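You operate a simulated robot arm through the tools that you are given. There is no shell and no other tool.

Carry out the task below with a simulated robot arm. There is one attempt and no reset: what you move stays moved.

TASK
Put things in order on the right granite. At the end: the silver steel cylinder from the right granite stands where the green plug stood; two of the brass rings from the right granite are on the grey tray (marked "HOLD") on the right granite; the green plug stands where the silver step block stood; the silver step block from the right granite stands on top of the white box (marked "PINS"); whatever was shut is shut again. Leave all else as you found it, and nothing knocked over.

Only the result counts: the job must be done as asked and must still hold three seconds after the hand-in. Knocking over, shifting, dropping, spilling or breaking anything else fails it.

THE ROBOT
A 7-joint arm with a two-finger parallel gripper, fixed in place. Base frame: the origin is at the foot of the arm, x ahead of it, y to its left, z up; the work surface is at about z = 0. Readings come in mm, degrees, newtons and seconds.
With the tool pointing down near the work surface it reaches from about 240 to 620 mm from the base axis. Its first joint turns from -66.0 to 66.0 degrees. Payload 2.6 kg.
Tool frame: the origin (TCP) lies between the finger pads and is the grasp point; the fingertips stand 30 mm ahead of it; z points along the fingers, y is the line along which they close. Largest opening 94 mm; finger width 28, thickness 10; the body of the gripper, 50 by 96 mm, starts 55 mm behind the TCP.
Orientation is that of the tool frame in the base frame, as a unit quaternion [x, y, z, w]. With the fingers straight down and closing along the base's y, the tool's x points along the base's -x, its y along +y and its z along -z.

THE INTERFACE
- The arm moves only by the tool step_arm. Its argument "moves" is a list of rows, each an object (a shift or turn left out is 0, a gripper value left out holds the last) with "translation": the shift along the tool's x, y, z in mm, a list of three; "dr": the turn, a rotation vector about the tool's x, y, z in degrees, a list of three; "jaw": the closure, from 0 (fully open) to 1 (shut). In form: [{"translation": [dx, dy, dz], "dr": [wx, wy, wz], "jaw": jaw}, ...]. A call has 1 to 20 rows; each row is the pose to reach, as a shift and turn from the pose commanded when the call began, along the tool's axes at that moment. Each row takes 0.2 s and may step no farther than 50 mm and 8.6 degrees from the row before; otherwise, or with a gripper value out of range, the whole call is refused. A pose out of reach is approached as far as the arm can. The call stops where the force on the tool passes 40 N (or 10 N more than at its start, if that is more) or the arm is blocked; 0.2 s more then pass. Each finger travels about 72 mm/s and halts on what it meets, pressing with about 42 N; the grip force reading is that of the motor and also rises with nothing between the fingers. The clock runs only during rows and for 0.2 s after the last one: add rows that repeat a pose to give the fingers time. The reply holds the time, the measured pose of the TCP, the force on the tool along the base axes, the opening and the grip force, in the units named above and with some noise, with the torque about the TCP (base axes, N m) and any sound that the robot's microphone picked up.
- Cameras (640 x 400 px; columns grow to the right, rows downward): "scene" is fixed at [43.3, 442.4, 557.8]; the picture's right is [-0.66, -0.75, 0.00], its down [-0.48, 0.43, -0.77] and it looks along [0.57, -0.51, -0.64] (base axes); focal length 276 px, centre (320, 200). "wrist" rides on the gripper at [76, 14, -103] in the tool frame; the picture's right is [-0.18, 0.98, 0.00], its down [-0.75, -0.14, -0.64] and it looks along [-0.63, -0.12, 0.77] (tool axes); focal length 243 px, centre (320, 200).
- get_image(camera): a new picture of that camera. It takes no simulated time.
- locate(camera, pixels): for up to 12 pixels [column, row] of the newest picture of that camera ("zoom" is the newest enlarged one), the place [x, y, z] in the base frame of the surface seen there, good to about 2 mm. It takes no simulated time.
- enlarge(camera, box): a new picture of the part [left, top, right, bottom] of that camera's present view, enlarged. It takes no simulated time.
- job_done(): hands the job in; it is judged then, once.

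Leave the gripper open and the arm clear of the work at the hand-in unless told otherwise.

The tools are called after "Call:" as a command line: name --argument value ..., lists and objects as JSON in quotes. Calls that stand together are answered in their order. step_arm: Moves the arm, as the interface text tells. Its arguments: {"type":"object","properties":{"moves":{"type":"array"}},"required":["moves"]} The other tools are called the same way: get_image (camera) takes a picture; locate (camera, pixels) gives the place of the surface under pixels of a picture; enlarge (camera, box) takes an enlarged picture of a part of a camera's view; job_done () hands the job in.

At the start:

```text
time: 0.0
eef_pos: [324.5, 51.6, 335.0]
orientation: [0.0, 1.0, 0.0, 0.0]
ft_force: [0.2, 1.0, -0.4]
moment: [0.02, 0.02, 0.01]
opening: 94.2
grasp_force: 0.0
```

scene: 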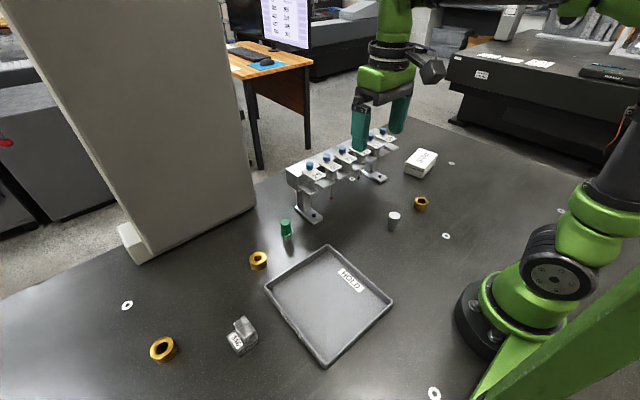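
wrist: 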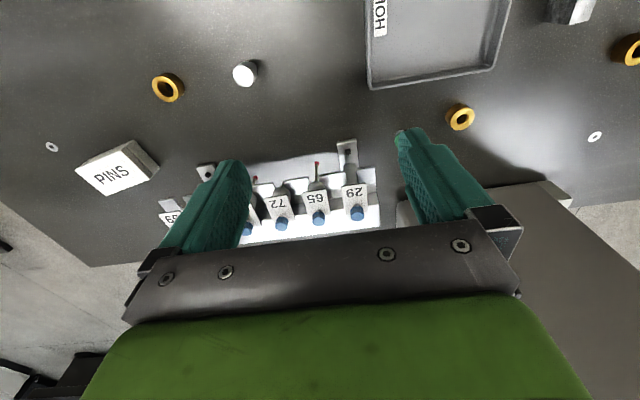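

I start by looking at the scene more closely: the objects in view are the green plug (~286,229), the silver cylinder (~394,220), the white PINS box (~421,163), three brass rings (~259,261; ~163,349; ~421,204), the step block (~242,336), the tray (~330,300) and a rack with pins.

Call:
enlarge --camera "scene" --box '[220, 120, 460, 270]'

Call:
enlarge --camera "scene" --box '[100, 220, 420, 400]'

Call:
get_image --camera "scene"

Call:
get_image --camera "wrist"

```text
2.67 times, centred on (340, 195) of scene
```

zoom: 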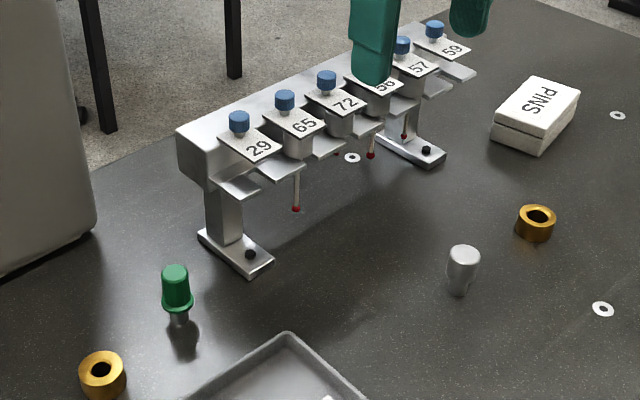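

```text
2.00 times, centred on (260, 310) of scene
```

zoom: 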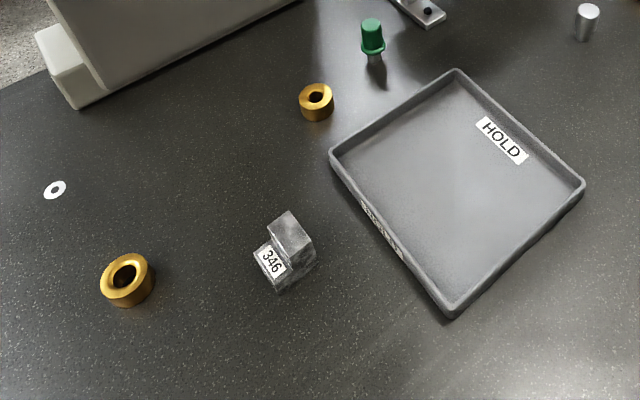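

```text
taken
```

scene: 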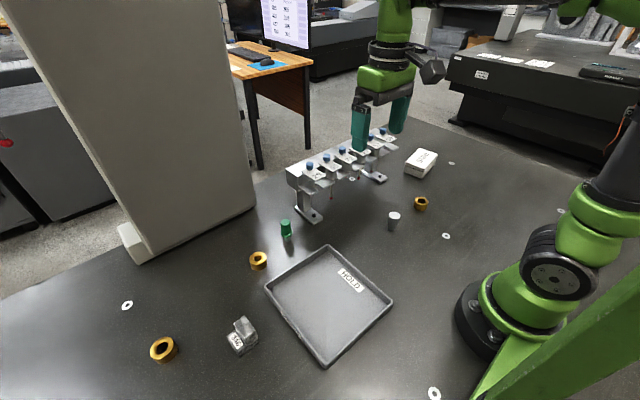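

```text
taken
```

wrist: 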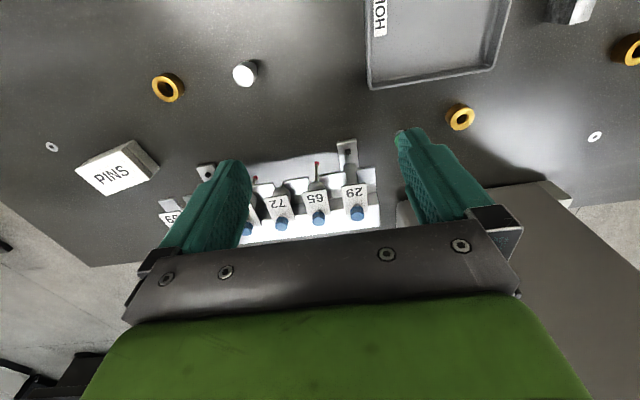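

I will measure the places of all objects from the scene picture: plug, cylinder, rings, block, box, tray corners.

Call:
locate --camera "scene" --pixels '[[286, 221], [286, 236], [287, 241], [394, 214], [394, 229], [421, 198], [420, 163], [259, 255], [163, 341], [243, 324], [236, 341], [330, 300]]'

Call:
locate --camera "scene" --pixels '[[327, 246], [266, 289], [325, 366], [392, 302], [428, 152], [405, 165], [420, 178], [436, 157], [300, 210], [316, 220], [380, 180], [300, 185]]'

Call:
locate --camera "wrist" --pixels '[[245, 70], [168, 88], [460, 118], [118, 168], [345, 145], [205, 170], [316, 163], [355, 190], [319, 217], [380, 85], [500, 70], [630, 48]]'

```text
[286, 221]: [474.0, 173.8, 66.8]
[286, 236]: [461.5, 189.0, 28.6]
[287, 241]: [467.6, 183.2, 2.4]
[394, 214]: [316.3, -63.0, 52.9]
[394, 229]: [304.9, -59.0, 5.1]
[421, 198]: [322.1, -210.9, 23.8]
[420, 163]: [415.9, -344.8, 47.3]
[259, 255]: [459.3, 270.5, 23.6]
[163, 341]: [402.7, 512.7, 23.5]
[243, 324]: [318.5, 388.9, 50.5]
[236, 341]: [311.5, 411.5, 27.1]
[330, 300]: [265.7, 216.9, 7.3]
```

```text
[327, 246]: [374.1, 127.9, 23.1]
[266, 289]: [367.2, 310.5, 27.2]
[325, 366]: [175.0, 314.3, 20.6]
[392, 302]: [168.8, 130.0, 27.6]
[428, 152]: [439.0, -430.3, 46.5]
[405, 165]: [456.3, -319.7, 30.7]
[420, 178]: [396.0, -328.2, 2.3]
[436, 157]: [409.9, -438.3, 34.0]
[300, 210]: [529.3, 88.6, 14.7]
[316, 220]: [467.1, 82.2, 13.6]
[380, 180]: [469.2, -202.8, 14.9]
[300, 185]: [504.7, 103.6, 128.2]
```

```text
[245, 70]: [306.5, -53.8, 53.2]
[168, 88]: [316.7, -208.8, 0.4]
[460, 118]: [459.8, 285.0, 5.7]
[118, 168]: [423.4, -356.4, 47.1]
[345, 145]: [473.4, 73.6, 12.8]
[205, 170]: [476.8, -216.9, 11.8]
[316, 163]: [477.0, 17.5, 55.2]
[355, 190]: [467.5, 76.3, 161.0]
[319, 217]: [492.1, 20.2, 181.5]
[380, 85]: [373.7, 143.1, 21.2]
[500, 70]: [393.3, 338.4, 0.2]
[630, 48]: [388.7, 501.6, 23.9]
```

The plug, cylinder, rings and block all look standing free. I'll zoom in on the individual objects for finer measures, starting with the block and plug.

Call:
enlarge --camera "scene" --box '[204, 305, 284, 365]'

Call:
locate --camera "zoom" --pixels '[[320, 200], [300, 150], [340, 250], [250, 260], [380, 280]]'

Call:
enlarge --camera "scene" --box '[256, 205, 320, 255]'

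Call:
locate --camera "zoom" --pixels '[[300, 150], [300, 230], [300, 280], [310, 340]]'

Call:
enlarge --camera "scene" --box '[370, 190, 450, 240]'

Call:
enlarge --camera "scene" --box '[396, 140, 444, 185]'

```text
6.67 times, centred on (244, 335) of scene
```

zoom: 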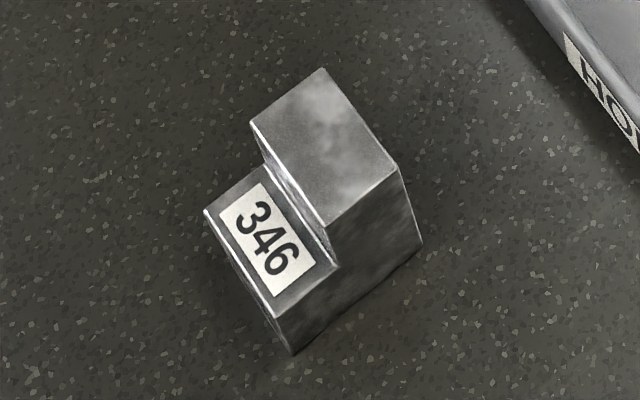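

```text
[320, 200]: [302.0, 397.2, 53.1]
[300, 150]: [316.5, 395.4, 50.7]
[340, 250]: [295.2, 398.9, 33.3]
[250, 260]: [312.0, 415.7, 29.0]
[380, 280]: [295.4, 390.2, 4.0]
```

```text
8.00 times, centred on (288, 230) of scene
```

zoom: 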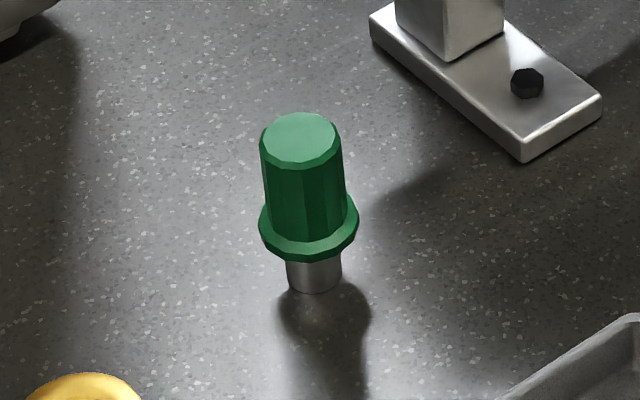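

```text
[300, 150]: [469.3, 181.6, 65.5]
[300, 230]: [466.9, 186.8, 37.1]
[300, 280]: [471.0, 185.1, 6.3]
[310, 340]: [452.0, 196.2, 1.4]
```

```text
8.00 times, centred on (410, 215) of scene
```

zoom: 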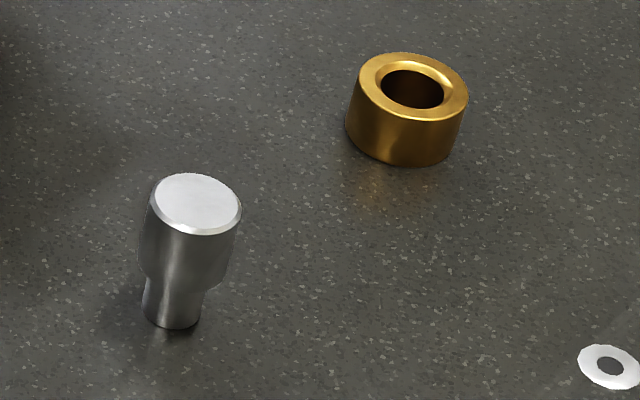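

```text
8.89 times, centred on (420, 162) of scene
```

zoom: 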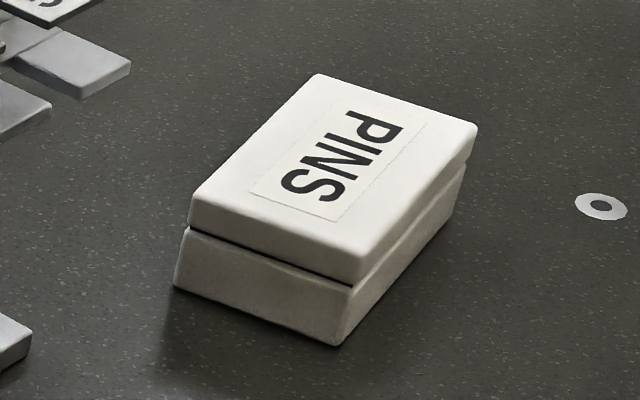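

The cylinder and plug both stand on narrower stems, and the block is a two-level step block. Before moving, I check where the big grey column stands (scene pixels along its base and edge) so that the arm stays clear of it.

Call:
locate --camera "scene" --pixels '[[150, 255], [254, 205], [200, 230], [140, 262], [125, 240], [245, 150], [100, 150], [200, 50], [230, 100], [20, 30]]'

Call:
locate --camera "wrist" --pixels '[[480, 195], [540, 185], [555, 195], [405, 205], [560, 260], [600, 320], [450, 220], [405, 222]]'

```text
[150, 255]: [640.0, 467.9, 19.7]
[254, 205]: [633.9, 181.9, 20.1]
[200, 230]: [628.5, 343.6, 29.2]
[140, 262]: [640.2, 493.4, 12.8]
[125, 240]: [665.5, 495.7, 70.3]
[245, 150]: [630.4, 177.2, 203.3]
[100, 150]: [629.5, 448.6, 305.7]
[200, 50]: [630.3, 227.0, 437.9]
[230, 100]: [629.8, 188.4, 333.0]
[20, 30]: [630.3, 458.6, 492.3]
```

```text
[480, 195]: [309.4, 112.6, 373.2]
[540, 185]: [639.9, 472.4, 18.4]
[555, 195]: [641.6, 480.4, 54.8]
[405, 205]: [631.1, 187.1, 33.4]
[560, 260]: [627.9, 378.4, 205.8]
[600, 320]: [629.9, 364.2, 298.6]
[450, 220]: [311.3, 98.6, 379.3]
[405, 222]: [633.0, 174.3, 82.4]
```

The column's face is at x≈630, well beyond the work. I now move at height to hover over the step block (about x 305, y 395) to see it from above.

Call:
step_arm --moves '[{"translation": [2, 35, 0], "jaw": 0}, {"translation": [4, 70, 0]}, {"translation": [6, 105, 0]}, {"translation": [8, 140, 0]}, {"translation": [10, 175, 0]}, {"translation": [12, 210, 5]}, {"translation": [14, 245, 15]}, {"translation": [16, 280, 30]}, {"translation": [18, 315, 50]}, {"translation": [19.5, 343.4, 75]}, {"translation": [19.5, 343.4, 100]}, {"translation": [19.5, 343.4, 115]}, {"translation": [19.5, 343.4, 115]}]'

Call:
get_image --camera "wrist"

```text
time: 2.8
eef_pos: [304.7, 395.5, 220.7]
orientation: [0.001, 1.0, 0.0, 0.0]
ft_force: [0.5, -0.3, -0.2]
moment: [0.01, -0.01, 0.02]
opening: 93.9
grasp_force: 0.1
```

```text
taken
```

wrist: 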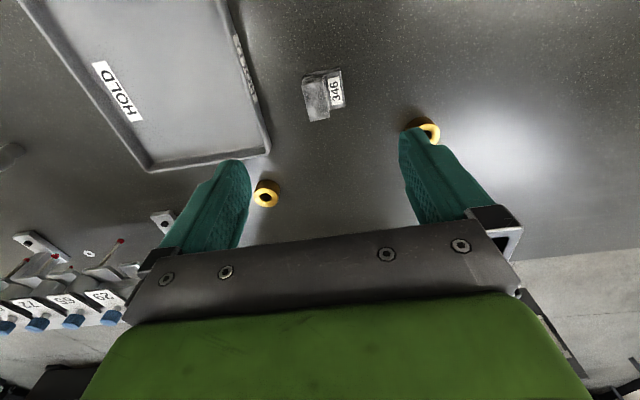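

The block is at about pixel (322,95) in the wrist picture. I enlarge there to measure its corners.

Call:
enlarge --camera "wrist" --box '[282, 60, 362, 130]'

```text
5.71 times, centred on (322, 95) of wrist
```

zoom: 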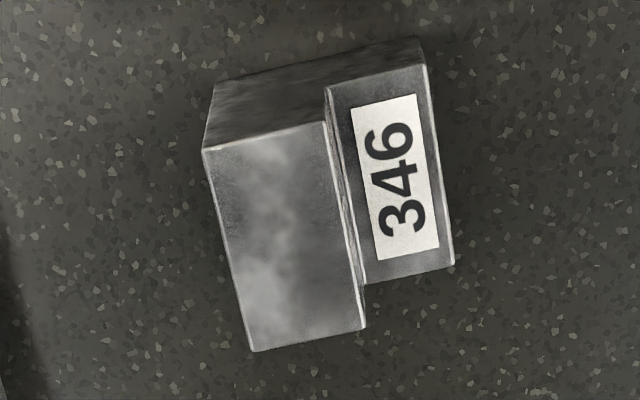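

I locate the corners of the high face, the low face and the lower edges at the table.

Call:
locate --camera "zoom" --pixels '[[209, 155], [320, 129], [360, 323], [257, 345], [335, 95], [421, 71], [449, 262], [370, 279], [216, 88], [415, 44], [285, 235], [390, 170]]'

Call:
locate --camera "zoom" --pixels '[[207, 150], [250, 343], [252, 348], [364, 326], [325, 126], [270, 146], [305, 336], [228, 250], [340, 220], [435, 165], [380, 84], [408, 272]]'

```text
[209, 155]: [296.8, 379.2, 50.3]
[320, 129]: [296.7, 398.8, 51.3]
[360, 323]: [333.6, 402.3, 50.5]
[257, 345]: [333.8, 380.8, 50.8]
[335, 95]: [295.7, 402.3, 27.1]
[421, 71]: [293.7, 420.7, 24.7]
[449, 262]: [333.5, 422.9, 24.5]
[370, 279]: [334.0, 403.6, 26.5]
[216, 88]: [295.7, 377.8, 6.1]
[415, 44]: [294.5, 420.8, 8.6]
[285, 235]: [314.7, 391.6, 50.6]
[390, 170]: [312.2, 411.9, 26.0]
```

```text
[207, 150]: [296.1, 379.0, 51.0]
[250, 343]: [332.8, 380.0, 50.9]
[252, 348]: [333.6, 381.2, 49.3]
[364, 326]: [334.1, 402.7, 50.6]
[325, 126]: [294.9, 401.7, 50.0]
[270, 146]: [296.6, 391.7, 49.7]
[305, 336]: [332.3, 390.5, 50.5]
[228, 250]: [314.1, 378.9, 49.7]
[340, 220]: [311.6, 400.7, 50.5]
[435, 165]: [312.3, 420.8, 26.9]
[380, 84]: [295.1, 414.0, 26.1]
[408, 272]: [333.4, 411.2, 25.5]
```

The block spans x≈294.5–334.5, y≈378–422.5, high part 50 mm at y<402, turned about 3° counter-clockwise, so its centre is about (314.5, 400.5). I'll grip it by the two flat sides facing ±x, so I turn the hand 93° at this height and centre over it.

Call:
step_arm --moves '[{"translation": [-1, 0, 0], "dr": [0, 0, -8.45], "jaw": 0}, {"translation": [-2, 0, 0], "dr": [0, 0, -16.9]}, {"translation": [-3, 0, 0], "dr": [0, 0, -25.35]}, {"translation": [-4, 0, 0], "dr": [0, 0, -33.8]}, {"translation": [-5, 0, 0], "dr": [0, 0, -42.25]}, {"translation": [-6, 0, 0], "dr": [0, 0, -50.7]}, {"translation": [-7, 0, 0], "dr": [0, 0, -59.15]}, {"translation": [-8, 0, 0], "dr": [0, 0, -67.6]}, {"translation": [-9, 1, 0], "dr": [0, 0, -76.05]}, {"translation": [-9.5, 1.5, 0], "dr": [0, 0, -84.5]}, {"translation": [-9.5, 1.5, 0], "dr": [0, 0, -92.95]}, {"translation": [-9.5, 1.5, 0], "dr": [0, 0, -92.95]}]'

Call:
get_image --camera "wrist"

```text
time: 5.4
eef_pos: [314.7, 397.3, 220.5]
orientation: [0.725, -0.688, 0.0, 0.0]
ft_force: [-0.2, -0.3, 0.0]
moment: [0.01, 0.0, 0.0]
opening: 94.0
grasp_force: 0.0
```

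```text
taken
```

wrist: 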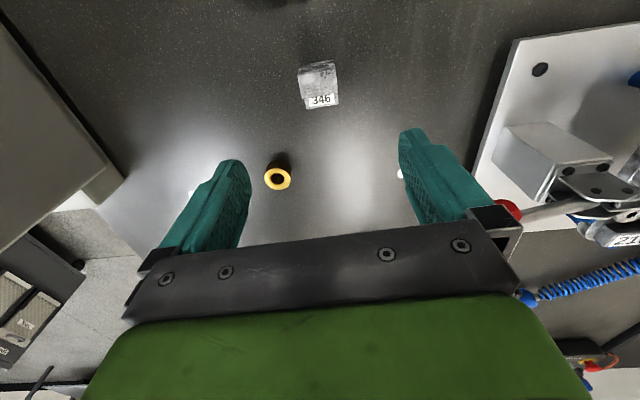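

A fixture on a white plate came into view on the right (it isn't in the scene camera). I locate it so the arm stays clear, and check the block's position again.

Call:
locate --camera "wrist" --pixels '[[515, 45], [485, 165], [560, 130], [545, 210], [510, 208], [600, 50], [400, 175], [318, 75], [321, 100], [277, 178], [570, 290], [630, 80]]'

Call:
enlarge --camera "wrist" --box '[280, 50, 360, 120]'

```text
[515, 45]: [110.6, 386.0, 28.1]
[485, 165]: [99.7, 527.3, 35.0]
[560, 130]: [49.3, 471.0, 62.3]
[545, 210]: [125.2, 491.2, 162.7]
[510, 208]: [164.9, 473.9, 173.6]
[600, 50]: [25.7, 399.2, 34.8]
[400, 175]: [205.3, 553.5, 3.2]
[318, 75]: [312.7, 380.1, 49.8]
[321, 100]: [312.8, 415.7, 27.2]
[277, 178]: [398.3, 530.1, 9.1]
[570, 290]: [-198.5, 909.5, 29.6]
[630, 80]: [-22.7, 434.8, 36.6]
```

```text
5.71 times, centred on (320, 85) of wrist
```

zoom: 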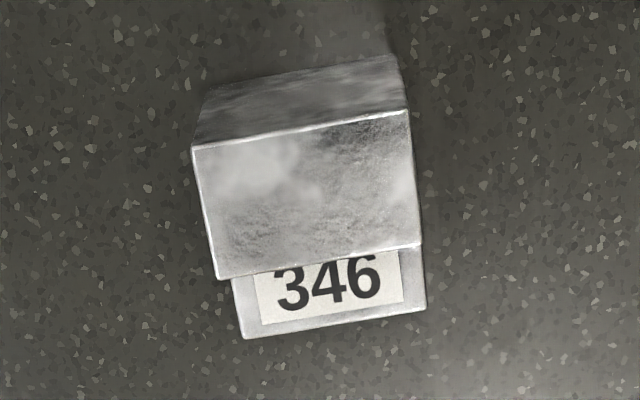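

The fixture is about 150 mm away in x, so there's room. I verify the block's side faces from this second view.

Call:
locate --camera "zoom" --pixels '[[197, 150], [404, 115], [416, 240], [222, 273], [236, 285], [246, 335], [422, 308], [420, 255], [300, 200]]'

```text
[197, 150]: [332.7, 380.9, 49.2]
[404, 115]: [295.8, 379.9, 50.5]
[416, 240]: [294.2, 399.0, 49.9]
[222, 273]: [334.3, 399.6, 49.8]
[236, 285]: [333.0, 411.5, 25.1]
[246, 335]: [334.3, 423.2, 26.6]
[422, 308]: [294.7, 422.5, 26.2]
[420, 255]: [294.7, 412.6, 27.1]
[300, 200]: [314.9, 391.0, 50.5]
```

The block centre is confirmed at about (314.5, 401). I descend straight with open fingers to TCP height 36 mm (fingertips 6 mm above the granite).

Call:
step_arm --moves '[{"translation": [0, 0, 40], "jaw": 0}, {"translation": [0, 0, 80]}, {"translation": [0, 0, 115]}, {"translation": [0, 0, 140]}, {"translation": [0, 0, 160]}, {"translation": [0, 0, 172]}, {"translation": [0, 0, 180]}, {"translation": [0, 0, 184]}, {"translation": [0, 0, 184]}]'

Call:
get_image --camera "wrist"

Call:
enlarge --camera "scene" --box '[140, 220, 380, 400]'

```text
time: 7.4
eef_pos: [314.6, 397.4, 36.6]
orientation: [0.724, -0.689, 0.0, 0.0]
ft_force: [-0.6, 1.4, 0.2]
moment: [0.02, -0.02, -0.01]
opening: 93.9
grasp_force: 0.0
```

```text
taken
```

wrist: 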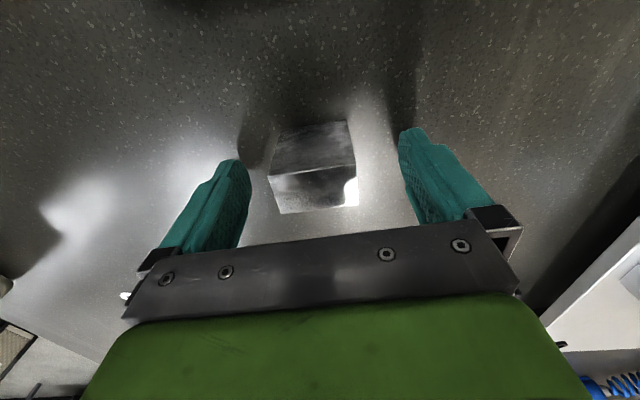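

```text
2.22 times, centred on (260, 310) of scene
```

zoom: 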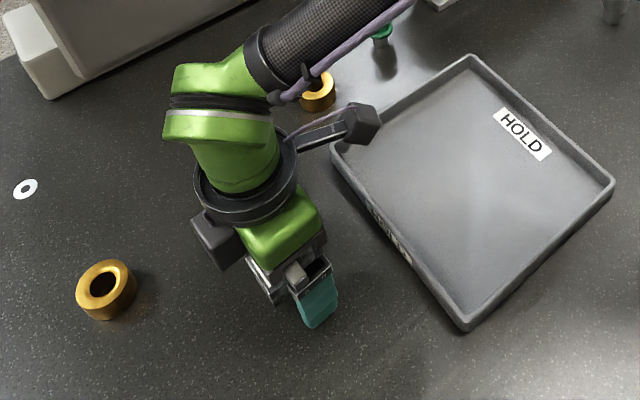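

The block sits between the fingers. I close the gripper and hold the pose so that the fingers can settle.

Call:
step_arm --moves '[{"jaw": 1}, {"jaw": 1}, {"jaw": 1}, {"jaw": 1}, {"jaw": 1}]'

```text
time: 8.6
eef_pos: [314.0, 398.9, 37.2]
orientation: [0.725, -0.689, -0.001, 0.0]
ft_force: [1.1, 0.0, -0.5]
moment: [0.03, 0.0, -0.02]
opening: 43.7
grasp_force: 42.3
```

Gripped at 43.7 mm opening with 42 N. I lift gently and check that it's held.

Call:
step_arm --moves '[{"translation": [0, 0, -4], "jaw": 1}, {"translation": [0, 0, -12]}, {"translation": [0, 0, -28]}, {"translation": [0, 0, -50]}, {"translation": [0, 0, -80]}, {"translation": [0, 0, -110]}, {"translation": [0, 0, -110]}]'

Call:
get_image --camera "wrist"

Call:
enlarge --camera "scene" --box '[140, 220, 380, 400]'

```text
time: 10.2
eef_pos: [313.9, 397.1, 147.6]
orientation: [0.725, -0.689, 0.0, 0.0]
ft_force: [0.3, -0.1, -1.4]
moment: [0.0, -0.03, 0.05]
opening: 43.6
grasp_force: 41.8
```

```text
taken
```

wrist: 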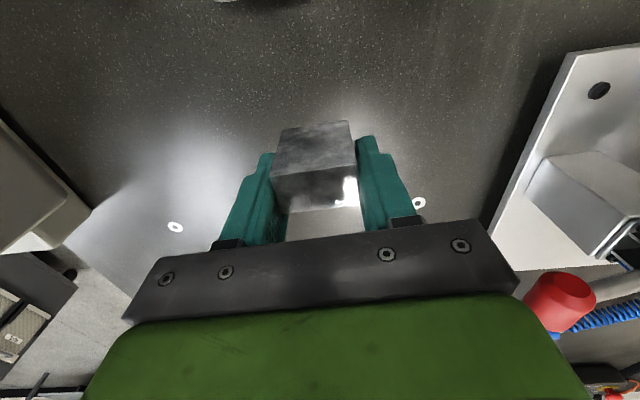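

```text
2.22 times, centred on (260, 310) of scene
```

zoom: 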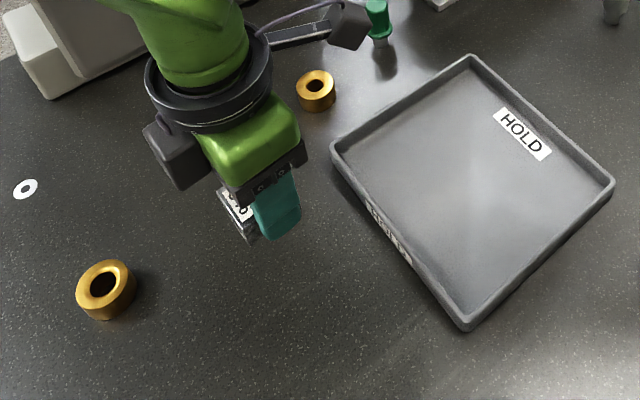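

The block is held (about 1.4 N weight). Before carrying it over, I measure the box from the scene camera while the arm is clear of it.

Call:
enlarge --camera "scene" --box '[396, 140, 444, 185]'

Call:
locate --camera "zoom" --pixels '[[320, 82], [468, 130], [355, 275], [196, 222], [330, 170], [190, 240], [180, 282], [340, 340], [345, 310], [450, 210], [470, 160], [230, 245]]'

Call:
get_image --camera "scene"

```text
8.89 times, centred on (420, 162) of scene
```

zoom: 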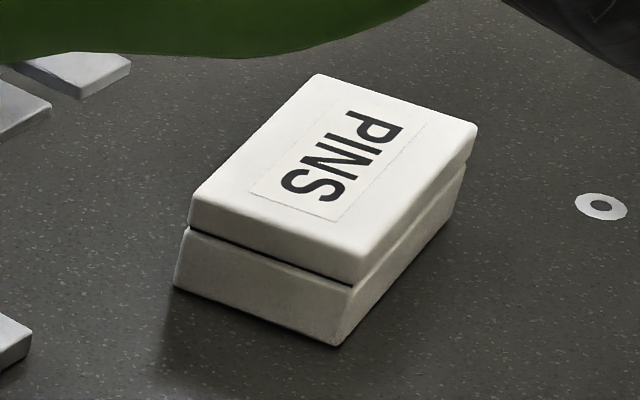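

```text
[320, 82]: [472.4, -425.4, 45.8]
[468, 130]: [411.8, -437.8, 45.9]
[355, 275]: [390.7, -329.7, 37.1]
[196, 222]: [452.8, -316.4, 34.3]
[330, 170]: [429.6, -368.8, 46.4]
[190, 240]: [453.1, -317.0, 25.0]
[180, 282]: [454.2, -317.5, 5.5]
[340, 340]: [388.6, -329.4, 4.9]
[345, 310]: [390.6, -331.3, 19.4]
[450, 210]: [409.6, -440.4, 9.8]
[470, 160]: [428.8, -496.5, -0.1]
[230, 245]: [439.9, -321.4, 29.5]
```

```text
taken
```

scene: 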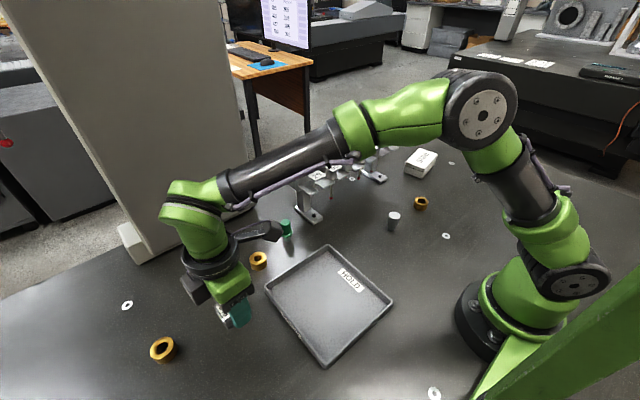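

The box's top is a rectangle about 66 × 111 mm, centred near (431.5, −378), top at z≈46.5, turned about 11°. I raise the block to z≈300 and swing half of the way over, clear above the gauge rack (tops at ~181 mm), turning the hand as I go.

Call:
step_arm --moves '[{"translation": [0, 0, -30], "jaw": 1}, {"translation": [0, 0, -70]}, {"translation": [0, 0, -115]}, {"translation": [10, -1.3, -150], "dr": [0, 0, 1.4]}, {"translation": [35, -4.7, -154], "dr": [0, 0, 5]}, {"translation": [67, -9, -154], "dr": [0, 0, 9.5]}, {"translation": [100, -13.4, -154], "dr": [0, 0, 14]}, {"translation": [133, -17.9, -154], "dr": [0, 0, 18.5]}, {"translation": [166, -22.3, -154], "dr": [0, 0, 23]}, {"translation": [199, -26.8, -154], "dr": [0, 0, 27.5]}, {"translation": [232, -31.2, -154], "dr": [0, 0, 32]}, {"translation": [265, -35.6, -154], "dr": [0, 0, 36.5]}, {"translation": [290, -39, -154], "dr": [0, 0, 39.5]}, {"translation": [299, -40.2, -154], "dr": [0, 0, 41]}, {"translation": [299, -40.2, -154], "dr": [0, 0, 41]}]'

```text
time: 13.4
eef_pos: [370.0, 100.2, 299.4]
orientation: [-0.438, 0.899, 0.0, 0.0]
ft_force: [0.5, 0.8, -2.0]
moment: [0.01, -0.01, 0.0]
opening: 43.4
grasp_force: 42.2
```

Midway, holding well. I continue to a point above the box at z≈300, finishing the turn.

Call:
step_arm --moves '[{"translation": [10.7, -10.6, 0], "dr": [0, 0, 1.3], "jaw": 1}, {"translation": [32, -31.9, 0], "dr": [0, 0, 3.9]}, {"translation": [53.4, -53.2, 0], "dr": [0, 0, 6.4]}, {"translation": [76.9, -76.6, 0], "dr": [0, 0, 9.2]}, {"translation": [100.4, -100, 0], "dr": [0, 0, 12]}, {"translation": [123.9, -123.4, 0], "dr": [0, 0, 14.9]}, {"translation": [147.4, -146.8, 0], "dr": [0, 0, 17.7]}, {"translation": [170.9, -170.2, 0], "dr": [0, 0, 20.5]}, {"translation": [194.4, -193.7, 0], "dr": [0, 0, 23.3]}, {"translation": [217.9, -217.1, 0], "dr": [0, 0, 26.1]}, {"translation": [241.4, -240.5, 0], "dr": [0, 0, 29]}, {"translation": [264.9, -263.9, 0], "dr": [0, 0, 31.8]}, {"translation": [288.4, -287.3, 0], "dr": [0, 0, 34.6]}, {"translation": [309.8, -308.6, 0], "dr": [0, 0, 37.2]}, {"translation": [329, -327.8, 0], "dr": [0, 0, 39.5]}, {"translation": [341.8, -340.5, 0], "dr": [0, 0, 41]}, {"translation": [341.8, -340.5, 0], "dr": [0, 0, 41]}]'

Call:
get_image --camera "wrist"

Call:
get_image --camera "scene"

```text
time: 17.0
eef_pos: [417.3, -371.2, 291.7]
orientation: [-0.094, 0.996, 0.0, 0.001]
ft_force: [-0.8, -0.4, -1.4]
moment: [-0.01, 0.03, 0.01]
opening: 43.5
grasp_force: 42.2
out of reach, approached as far as the arm can: row 15, 16, 17
```

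```text
taken
```

wrist: 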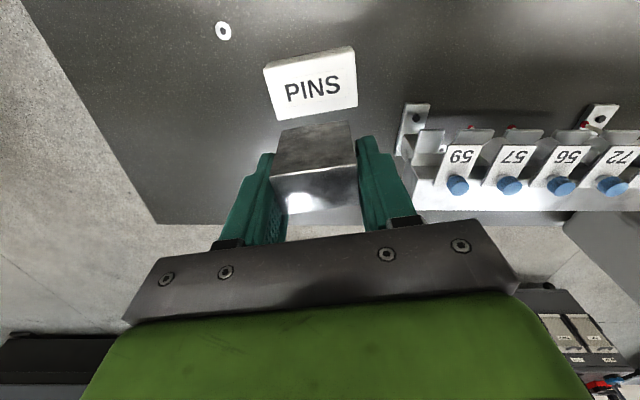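

```text
taken
```

scene: 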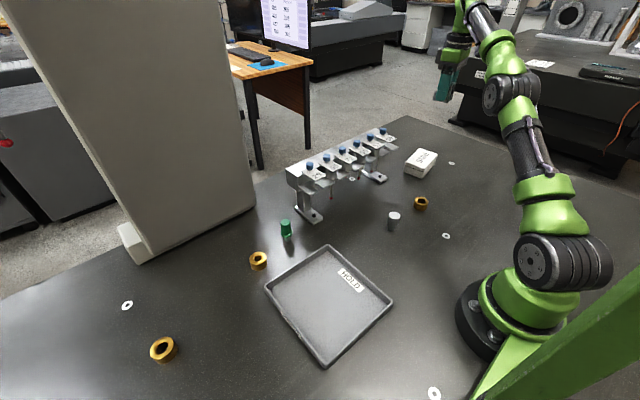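

High up it's a bit short of reach, at (417, −371, 292); lower down it will reach. From here I can measure the box well with the wrist camera.

Call:
enlarge --camera "wrist" --box '[250, 35, 370, 125]'

Call:
locate --camera "zoom" --pixels '[[80, 185], [530, 75], [570, 335], [145, 440], [320, 250], [300, 240]]'

```text
4.44 times, centred on (310, 80) of wrist
```

zoom: 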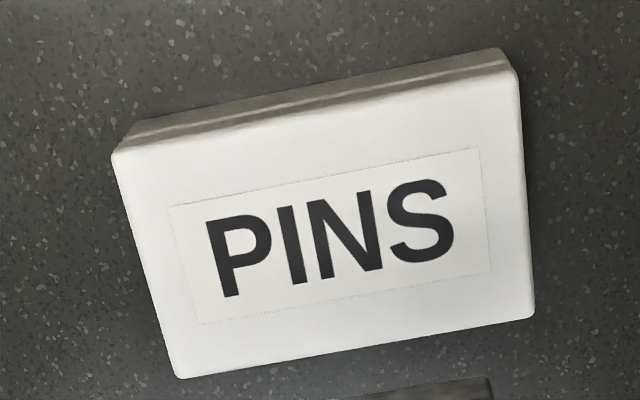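

```text
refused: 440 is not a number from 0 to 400
```

I locate the lid's four corners in this zoom: (120,160), (510,75), (525,308), (180,370), plus centre and lower edge.

Call:
locate --camera "zoom" --pixels '[[120, 160], [510, 78], [525, 308], [183, 370], [330, 235], [130, 140], [503, 55], [315, 118], [355, 340], [150, 265], [520, 190]]'

```text
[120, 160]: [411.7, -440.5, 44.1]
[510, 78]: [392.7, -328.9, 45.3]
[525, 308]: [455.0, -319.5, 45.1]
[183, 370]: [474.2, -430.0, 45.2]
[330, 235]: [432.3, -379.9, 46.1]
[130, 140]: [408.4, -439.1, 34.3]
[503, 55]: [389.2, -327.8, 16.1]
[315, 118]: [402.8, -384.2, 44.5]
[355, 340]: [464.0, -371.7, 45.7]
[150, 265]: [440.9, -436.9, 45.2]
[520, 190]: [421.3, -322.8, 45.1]
```

The lid's centre is (433, −380). I lower by 60 mm and see where the arm comes out.

Call:
step_arm --moves '[{"translation": [0, 0, 20], "jaw": 1}, {"translation": [0, 0, 40]}, {"translation": [0, 0, 60]}, {"translation": [0, 0, 60]}]'

```text
time: 18.0
eef_pos: [417.5, -370.1, 231.2]
orientation: [-0.095, 0.996, 0.0, 0.0]
ft_force: [-0.2, 0.4, -1.0]
moment: [-0.01, 0.0, -0.02]
opening: 43.6
grasp_force: 42.5
```

The commanded pose follows the reached one. I shift to (429, −380) (block centre over the lid's centre) and go down to z≈130.

Call:
step_arm --moves '[{"translation": [-2, -3, 25], "jaw": 1}, {"translation": [-5, -6, 50]}, {"translation": [-8, -9, 75]}, {"translation": [-9.4, -12, 95]}, {"translation": [-9.4, -12, 101]}, {"translation": [-9.4, -12, 101]}, {"translation": [-9.4, -12, 101]}]'

Call:
get_image --camera "wrist"

Call:
enlarge --camera "scene" --box '[370, 100, 490, 200]'

```text
time: 19.6
eef_pos: [428.8, -380.0, 129.1]
orientation: [-0.095, 0.996, 0.0, 0.001]
ft_force: [-0.1, -0.5, -1.6]
moment: [0.01, 0.01, 0.0]
opening: 43.6
grasp_force: 41.8
```

```text
taken
```

wrist: 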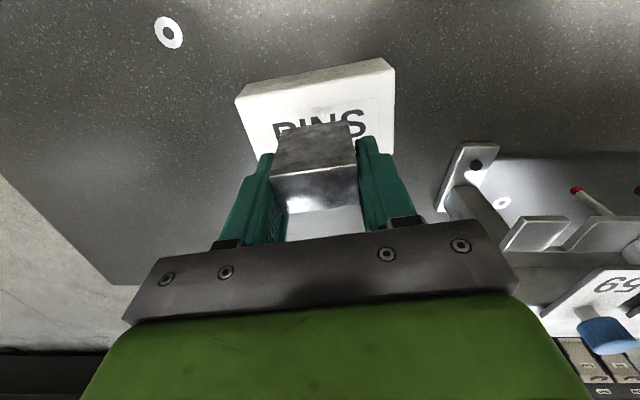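

```text
4.00 times, centred on (430, 150) of scene
```

zoom: 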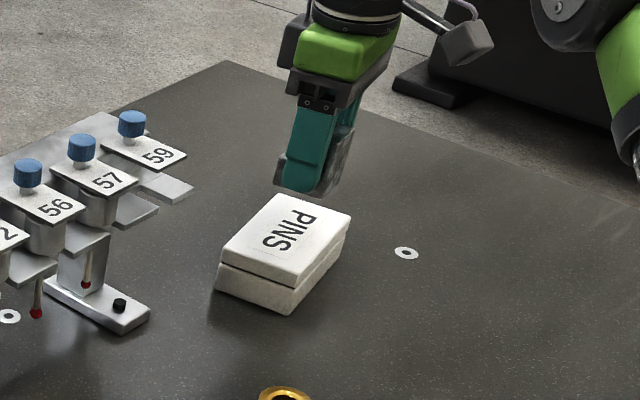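

The block is over the lid and the rack is clear. I descend slowly to about 2 mm above expected contact (TCP z≈85.5).

Call:
step_arm --moves '[{"translation": [0, 0, 12], "jaw": 1}, {"translation": [0, 0, 24]}, {"translation": [0, 0, 33]}, {"translation": [0, 0, 39]}, {"translation": [0, 0, 42]}, {"translation": [0, 0, 43.5]}, {"translation": [0, 0, 43.5]}]'

Call:
enlarge --camera "scene" --box '[390, 120, 450, 190]'

Call:
get_image --camera "wrist"

```text
time: 21.2
eef_pos: [429.0, -379.4, 87.1]
orientation: [-0.095, 0.996, 0.0, 0.0]
ft_force: [0.3, -0.1, -1.7]
moment: [-0.03, -0.03, -0.04]
opening: 43.7
grasp_force: 41.8
```

```text
5.71 times, centred on (420, 155) of scene
```

zoom: 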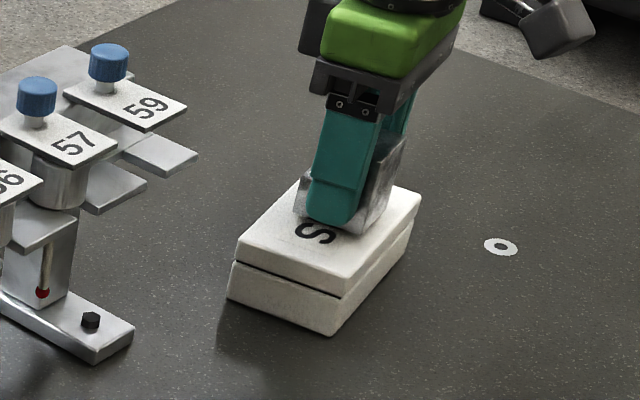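

```text
taken
```

wrist: 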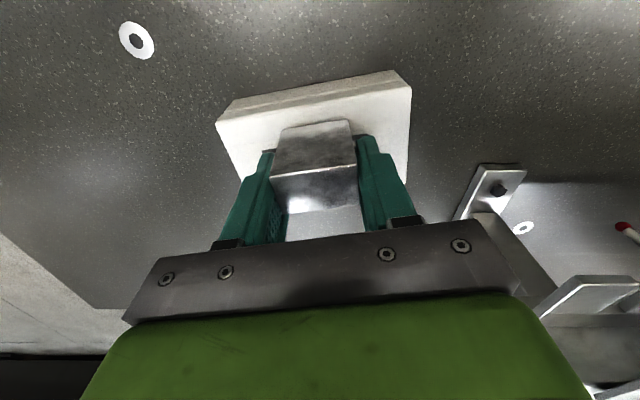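

Still free (1.7 N is the block's weight). I ease down by 1 mm steps and watch the force.

Call:
step_arm --moves '[{"translation": [0, 0, 1], "jaw": 1}, {"translation": [0, 0, 2]}, {"translation": [0, 0, 2]}]'

```text
time: 22.0
eef_pos: [429.2, -379.2, 84.3]
orientation: [-0.096, 0.995, 0.0, 0.0]
ft_force: [0.5, 0.1, -1.7]
moment: [-0.01, -0.05, -0.01]
opening: 43.9
grasp_force: 42.3
```

No contact yet at z≈84.3. Another 1 mm.

Call:
step_arm --moves '[{"translation": [0, 0, 0.5], "jaw": 1}, {"translation": [0, 0, 1]}, {"translation": [0, 0, 1]}]'

```text
time: 22.8
eef_pos: [428.8, -380.0, 83.0]
orientation: [-0.095, 0.995, 0.001, 0.0]
ft_force: [0.8, 0.4, -1.2]
moment: [0.02, -0.02, 0.0]
opening: 43.4
grasp_force: 42.4
```

Call:
step_arm --moves '[{"translation": [0, 0, 0.5], "jaw": 1}, {"translation": [0, 0, 1]}, {"translation": [0, 0, 1]}]'

Call:
enlarge --camera "scene" --box '[400, 130, 440, 185]'

```text
time: 23.6
eef_pos: [429.3, -379.3, 83.9]
orientation: [-0.094, 0.996, 0.0, 0.001]
ft_force: [-0.2, 0.9, -2.6]
moment: [-0.04, 0.03, 0.03]
opening: 44.0
grasp_force: 41.9
```

```text
7.27 times, centred on (420, 158) of scene
```

zoom: 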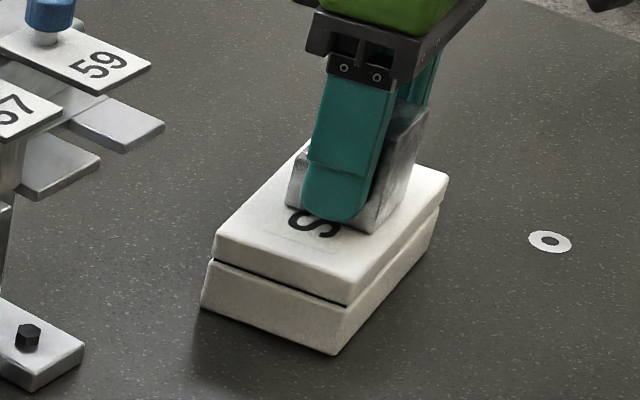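

Force is still just weight. I continue down in half-millimetre steps.

Call:
step_arm --moves '[{"translation": [0, 0, 0.5], "jaw": 1}, {"translation": [0, 0, 0.5]}]'

Call:
step_arm --moves '[{"translation": [0, 0, 0.5], "jaw": 1}, {"translation": [0, 0, 0.5]}]'

```text
time: 24.2
eef_pos: [428.6, -380.1, 82.3]
orientation: [-0.095, 0.996, 0.0, 0.001]
ft_force: [1.5, 0.4, -0.9]
moment: [-0.01, 0.02, -0.02]
opening: 43.5
grasp_force: 42.0
```

```text
time: 24.8
eef_pos: [428.5, -380.6, 81.6]
orientation: [-0.095, 0.995, 0.0, 0.0]
ft_force: [0.7, -0.5, -1.4]
moment: [-0.02, 0.0, -0.01]
opening: 43.5
grasp_force: 42.0
```

Call:
step_arm --moves '[{"translation": [0, 0, 0.5], "jaw": 1}, {"translation": [0, 0, 0.5]}]'

Call:
step_arm --moves '[{"translation": [0, 0, 0.5], "jaw": 1}, {"translation": [0, 0, 0.5]}]'

Call:
enlarge --camera "scene" --box '[400, 130, 440, 185]'

```text
time: 25.4
eef_pos: [428.3, -379.8, 82.1]
orientation: [-0.095, 0.996, -0.001, 0.0]
ft_force: [-0.1, 0.3, 2.6]
moment: [0.07, -0.03, -0.01]
opening: 43.6
grasp_force: 42.0
```

```text
time: 26.0
eef_pos: [428.9, -379.6, 82.4]
orientation: [-0.095, 0.995, 0.0, 0.001]
ft_force: [-2.4, 1.8, 7.1]
moment: [0.09, -0.13, 0.05]
opening: 43.7
grasp_force: 42.7
```

```text
7.27 times, centred on (420, 158) of scene
```

zoom: 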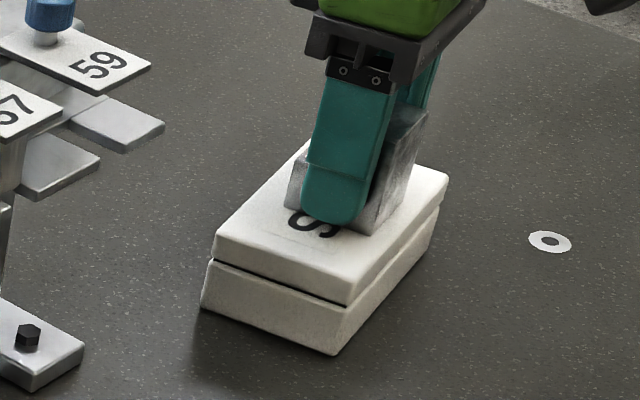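

Contact: the upward force is 7 N. The block rests on the lid. I relieve the pressure a little, and open the fingers gradually.

Call:
step_arm --moves '[{"translation": [0, 0, -0.4], "jaw": 1}, {"translation": [0, 0, -0.4], "jaw": 0.5}, {"translation": [0, 0, -0.4], "jaw": 0.45}, {"translation": [0, 0, -0.4], "jaw": 0.4}, {"translation": [0, 0, -0.4], "jaw": 0.3}, {"translation": [0, 0, -0.4], "jaw": 0.2}]'

Call:
get_image --camera "wrist"

Call:
enlarge --camera "scene" --box '[390, 120, 450, 190]'

```text
time: 27.4
eef_pos: [429.3, -379.0, 80.5]
orientation: [-0.095, 0.995, 0.0, 0.0]
ft_force: [0.5, -0.1, -0.1]
moment: [-0.02, 0.02, -0.03]
opening: 75.5
grasp_force: 0.1
```

```text
taken
```

wrist: 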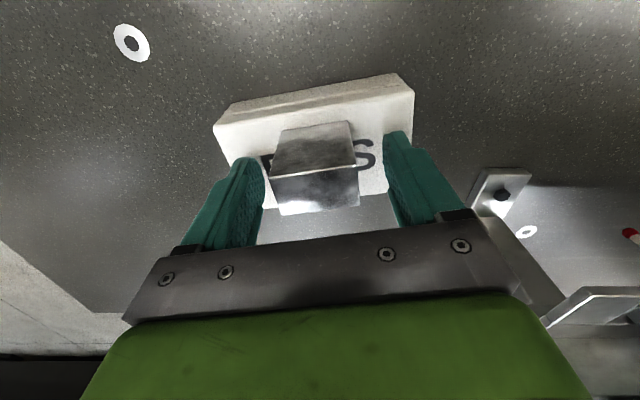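

```text
5.71 times, centred on (420, 155) of scene
```

zoom: 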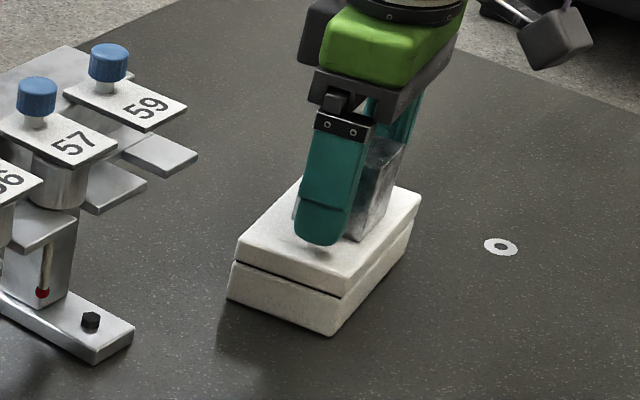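

Released and standing. I rise straight up, then look at the result.

Call:
step_arm --moves '[{"translation": [0, 0, -10], "jaw": 0.2}, {"translation": [0, 0, -25]}, {"translation": [0, 0, -45]}, {"translation": [0, 0, -70]}, {"translation": [0, 0, -100], "jaw": 0}, {"translation": [10, 10, -130]}, {"translation": [20, 25, -150]}, {"translation": [20, 25, -150]}]'

Call:
get_image --camera "wrist"

Call:
enlarge --camera "scene" --box '[390, 130, 450, 190]'

```text
time: 29.2
eef_pos: [405.0, -357.7, 230.6]
orientation: [-0.095, 0.995, 0.0, 0.0]
ft_force: [0.0, 0.1, 0.2]
moment: [0.0, -0.02, 0.0]
opening: 94.0
grasp_force: 0.0
```

```text
taken
```

wrist: 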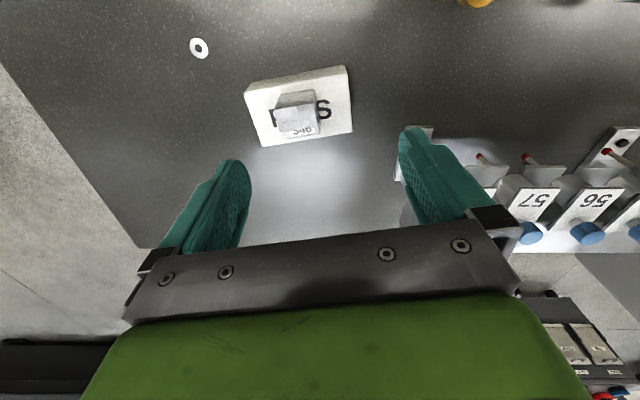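

```text
6.67 times, centred on (420, 160) of scene
```

zoom: 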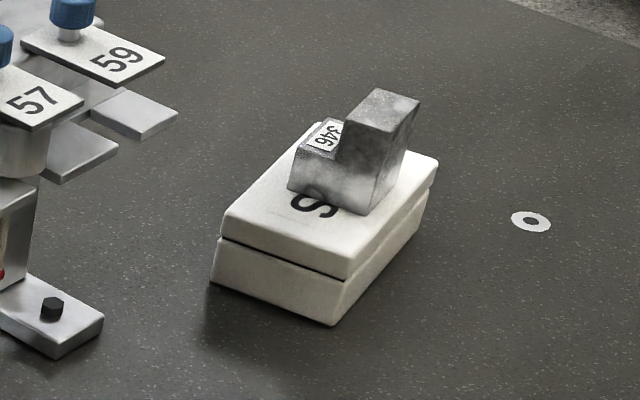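

The step block stands squarely on the lid and the box hasn't moved. Next is the green plug. I rise to z≈300 and move back over to about (380, 150), turning the hand to yaw 0.

Call:
step_arm --moves '[{"translation": [0, 0, -35], "jaw": 0}, {"translation": [-2.8, 20, -65], "dr": [0, 0, 0.5]}, {"translation": [-7.8, 55, -70], "dr": [0, 0, 1.2]}, {"translation": [-13, 91, -70], "dr": [0, 0, 2]}, {"translation": [-18.1, 127, -70], "dr": [0, 0, 2.8]}, {"translation": [-23.2, 163, -70], "dr": [0, 0, 3.6]}, {"translation": [-28.3, 199, -70], "dr": [0, 0, 4.3]}, {"translation": [-33.5, 235, -70], "dr": [0, 0, 5.1]}, {"translation": [-38.6, 271, -70], "dr": [0, 0, 5.9]}, {"translation": [-43.7, 307, -70], "dr": [0, 0, 6.7]}, {"translation": [-48.9, 343, -70], "dr": [0, 0, 7.5]}, {"translation": [-54, 379, -70], "dr": [0, 0, 8.2]}, {"translation": [-59.1, 415, -70], "dr": [0, 0, 9]}, {"translation": [-64.3, 451, -70], "dr": [0, 0, 9.8]}, {"translation": [-69.4, 487, -70], "dr": [0, 0, 10.6]}, {"translation": [-71.8, 504, -70], "dr": [0, 0, 10.9]}, {"translation": [-71.8, 504, -70], "dr": [0, 0, 10.9]}]'

Call:
get_image --camera "wrist"

```text
time: 32.8
eef_pos: [378.2, 148.6, 300.7]
orientation: [0.0, 1.0, -0.001, 0.0]
ft_force: [0.5, -0.7, -0.2]
moment: [0.03, 0.02, -0.04]
opening: 94.1
grasp_force: 0.1
```

```text
taken
```

wrist: 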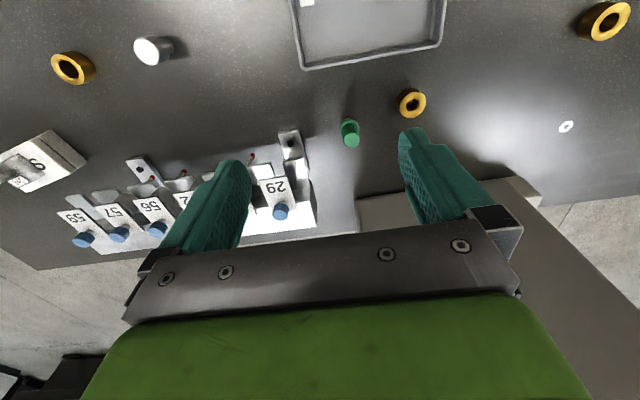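

I see the plug at (350,132) in the wrist picture. I move to hover above it at z≈220 to measure it.

Call:
step_arm --moves '[{"translation": [-20, 10, 0], "jaw": 0}, {"translation": [-50, 22, 5]}, {"translation": [-75, 32, 25]}, {"translation": [-88, 35, 50]}, {"translation": [-88, 35, 80]}, {"translation": [-88, 35, 80]}]'

Call:
get_image --camera "wrist"

Call:
enlarge --camera "wrist" --box '[280, 50, 360, 120]'

```text
time: 34.2
eef_pos: [469.4, 183.2, 218.2]
orientation: [-0.001, 1.0, 0.0, 0.0]
ft_force: [-0.3, 0.3, 0.0]
moment: [0.0, 0.03, 0.01]
opening: 93.9
grasp_force: 0.1
```

```text
taken
```

wrist: 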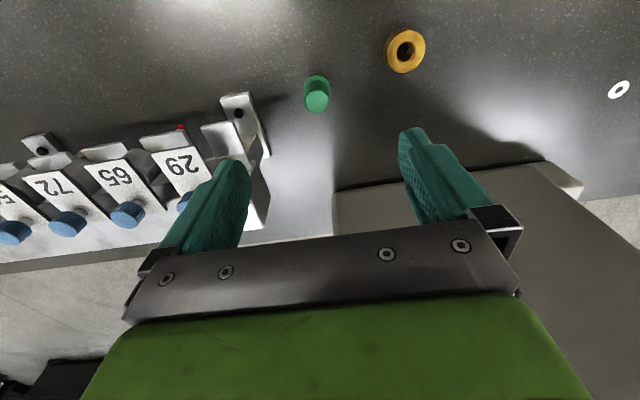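

```text
5.71 times, centred on (320, 85) of wrist
```

zoom: 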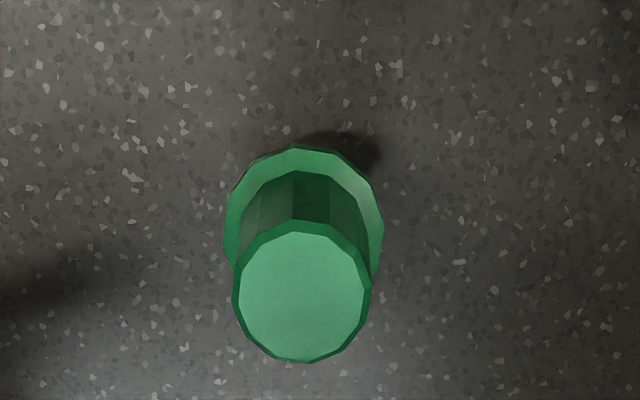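

I locate the plug's top edge points and flange edge points.

Call:
locate --camera "zoom" --pixels '[[302, 290], [237, 295], [367, 290], [300, 225], [305, 357], [230, 215], [378, 215], [300, 155], [300, 200], [345, 165]]'

Call:
enlarge --camera "wrist" --box '[370, 15, 450, 85]'

Call:
locate --camera "zoom" --pixels '[[320, 200], [200, 200], [430, 200], [320, 120]]'

```text
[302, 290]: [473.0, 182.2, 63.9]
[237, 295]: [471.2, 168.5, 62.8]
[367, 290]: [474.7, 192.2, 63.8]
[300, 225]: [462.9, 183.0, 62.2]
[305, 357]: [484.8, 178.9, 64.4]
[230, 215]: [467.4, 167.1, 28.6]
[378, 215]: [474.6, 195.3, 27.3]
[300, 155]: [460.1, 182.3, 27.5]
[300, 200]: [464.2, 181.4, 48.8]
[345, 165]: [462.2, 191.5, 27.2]
```

```text
5.71 times, centred on (410, 50) of wrist
```

zoom: 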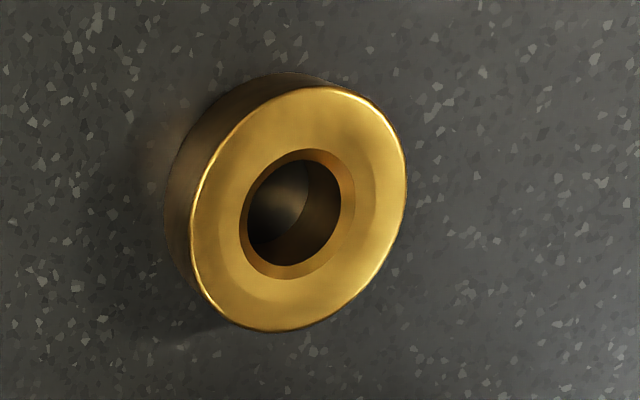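

```text
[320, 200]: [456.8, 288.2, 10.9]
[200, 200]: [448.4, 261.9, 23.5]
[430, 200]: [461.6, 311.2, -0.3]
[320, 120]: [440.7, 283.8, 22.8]
```

The plug's axis is at about (474, 181), handle Ø≈23 from z 29 to 64, flange Ø≈29 topping at z≈28. I centre over it, narrow the fingers to ~60 mm for clearance from the rack, and descend to z≈110 for another check.

Call:
step_arm --moves '[{"translation": [-4.6, -2.2, 20], "jaw": 0.35}, {"translation": [-4.6, -2.2, 50]}, {"translation": [-4.6, -2.2, 80]}, {"translation": [-4.6, -2.2, 100]}, {"translation": [-4.6, -2.2, 108]}, {"translation": [-4.6, -2.2, 108]}]'

Call:
get_image --camera "wrist"

Call:
enlarge --camera "scene" --box '[250, 150, 330, 250]'

```text
time: 35.6
eef_pos: [472.1, 182.7, 111.9]
orientation: [-0.001, 1.0, 0.0, -0.001]
ft_force: [-0.3, 0.2, 0.5]
moment: [0.01, 0.02, -0.02]
opening: 61.0
grasp_force: 0.2
```

```text
taken
```

wrist: 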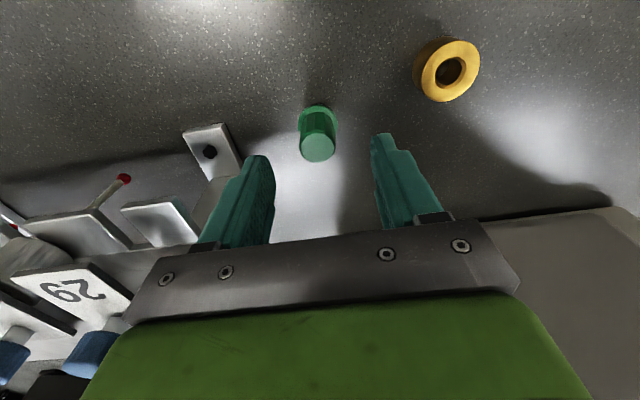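

```text
4.00 times, centred on (290, 200) of scene
```

zoom: 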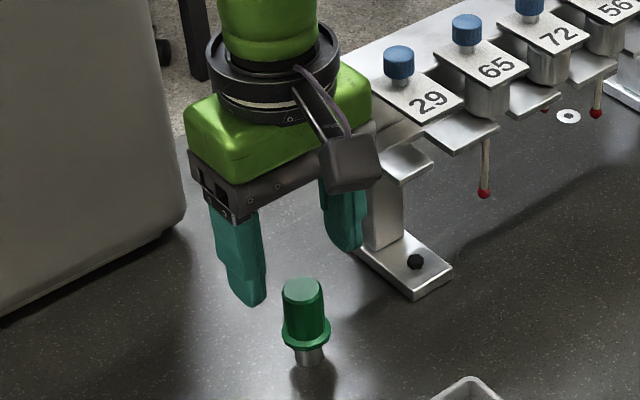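

Call:
enlarge --camera "wrist" --box '[280, 95, 360, 170]'

```text
5.33 times, centred on (320, 132) of wrist
```

zoom: 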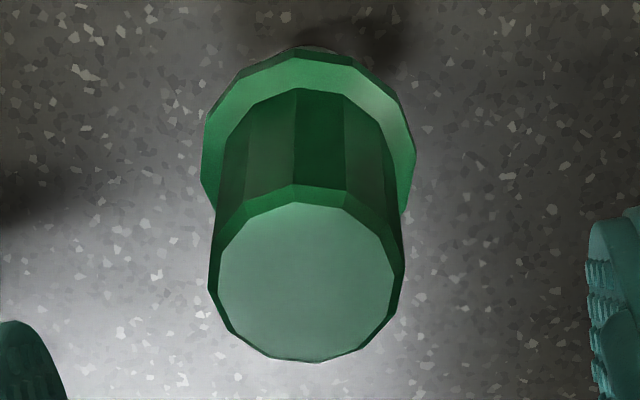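

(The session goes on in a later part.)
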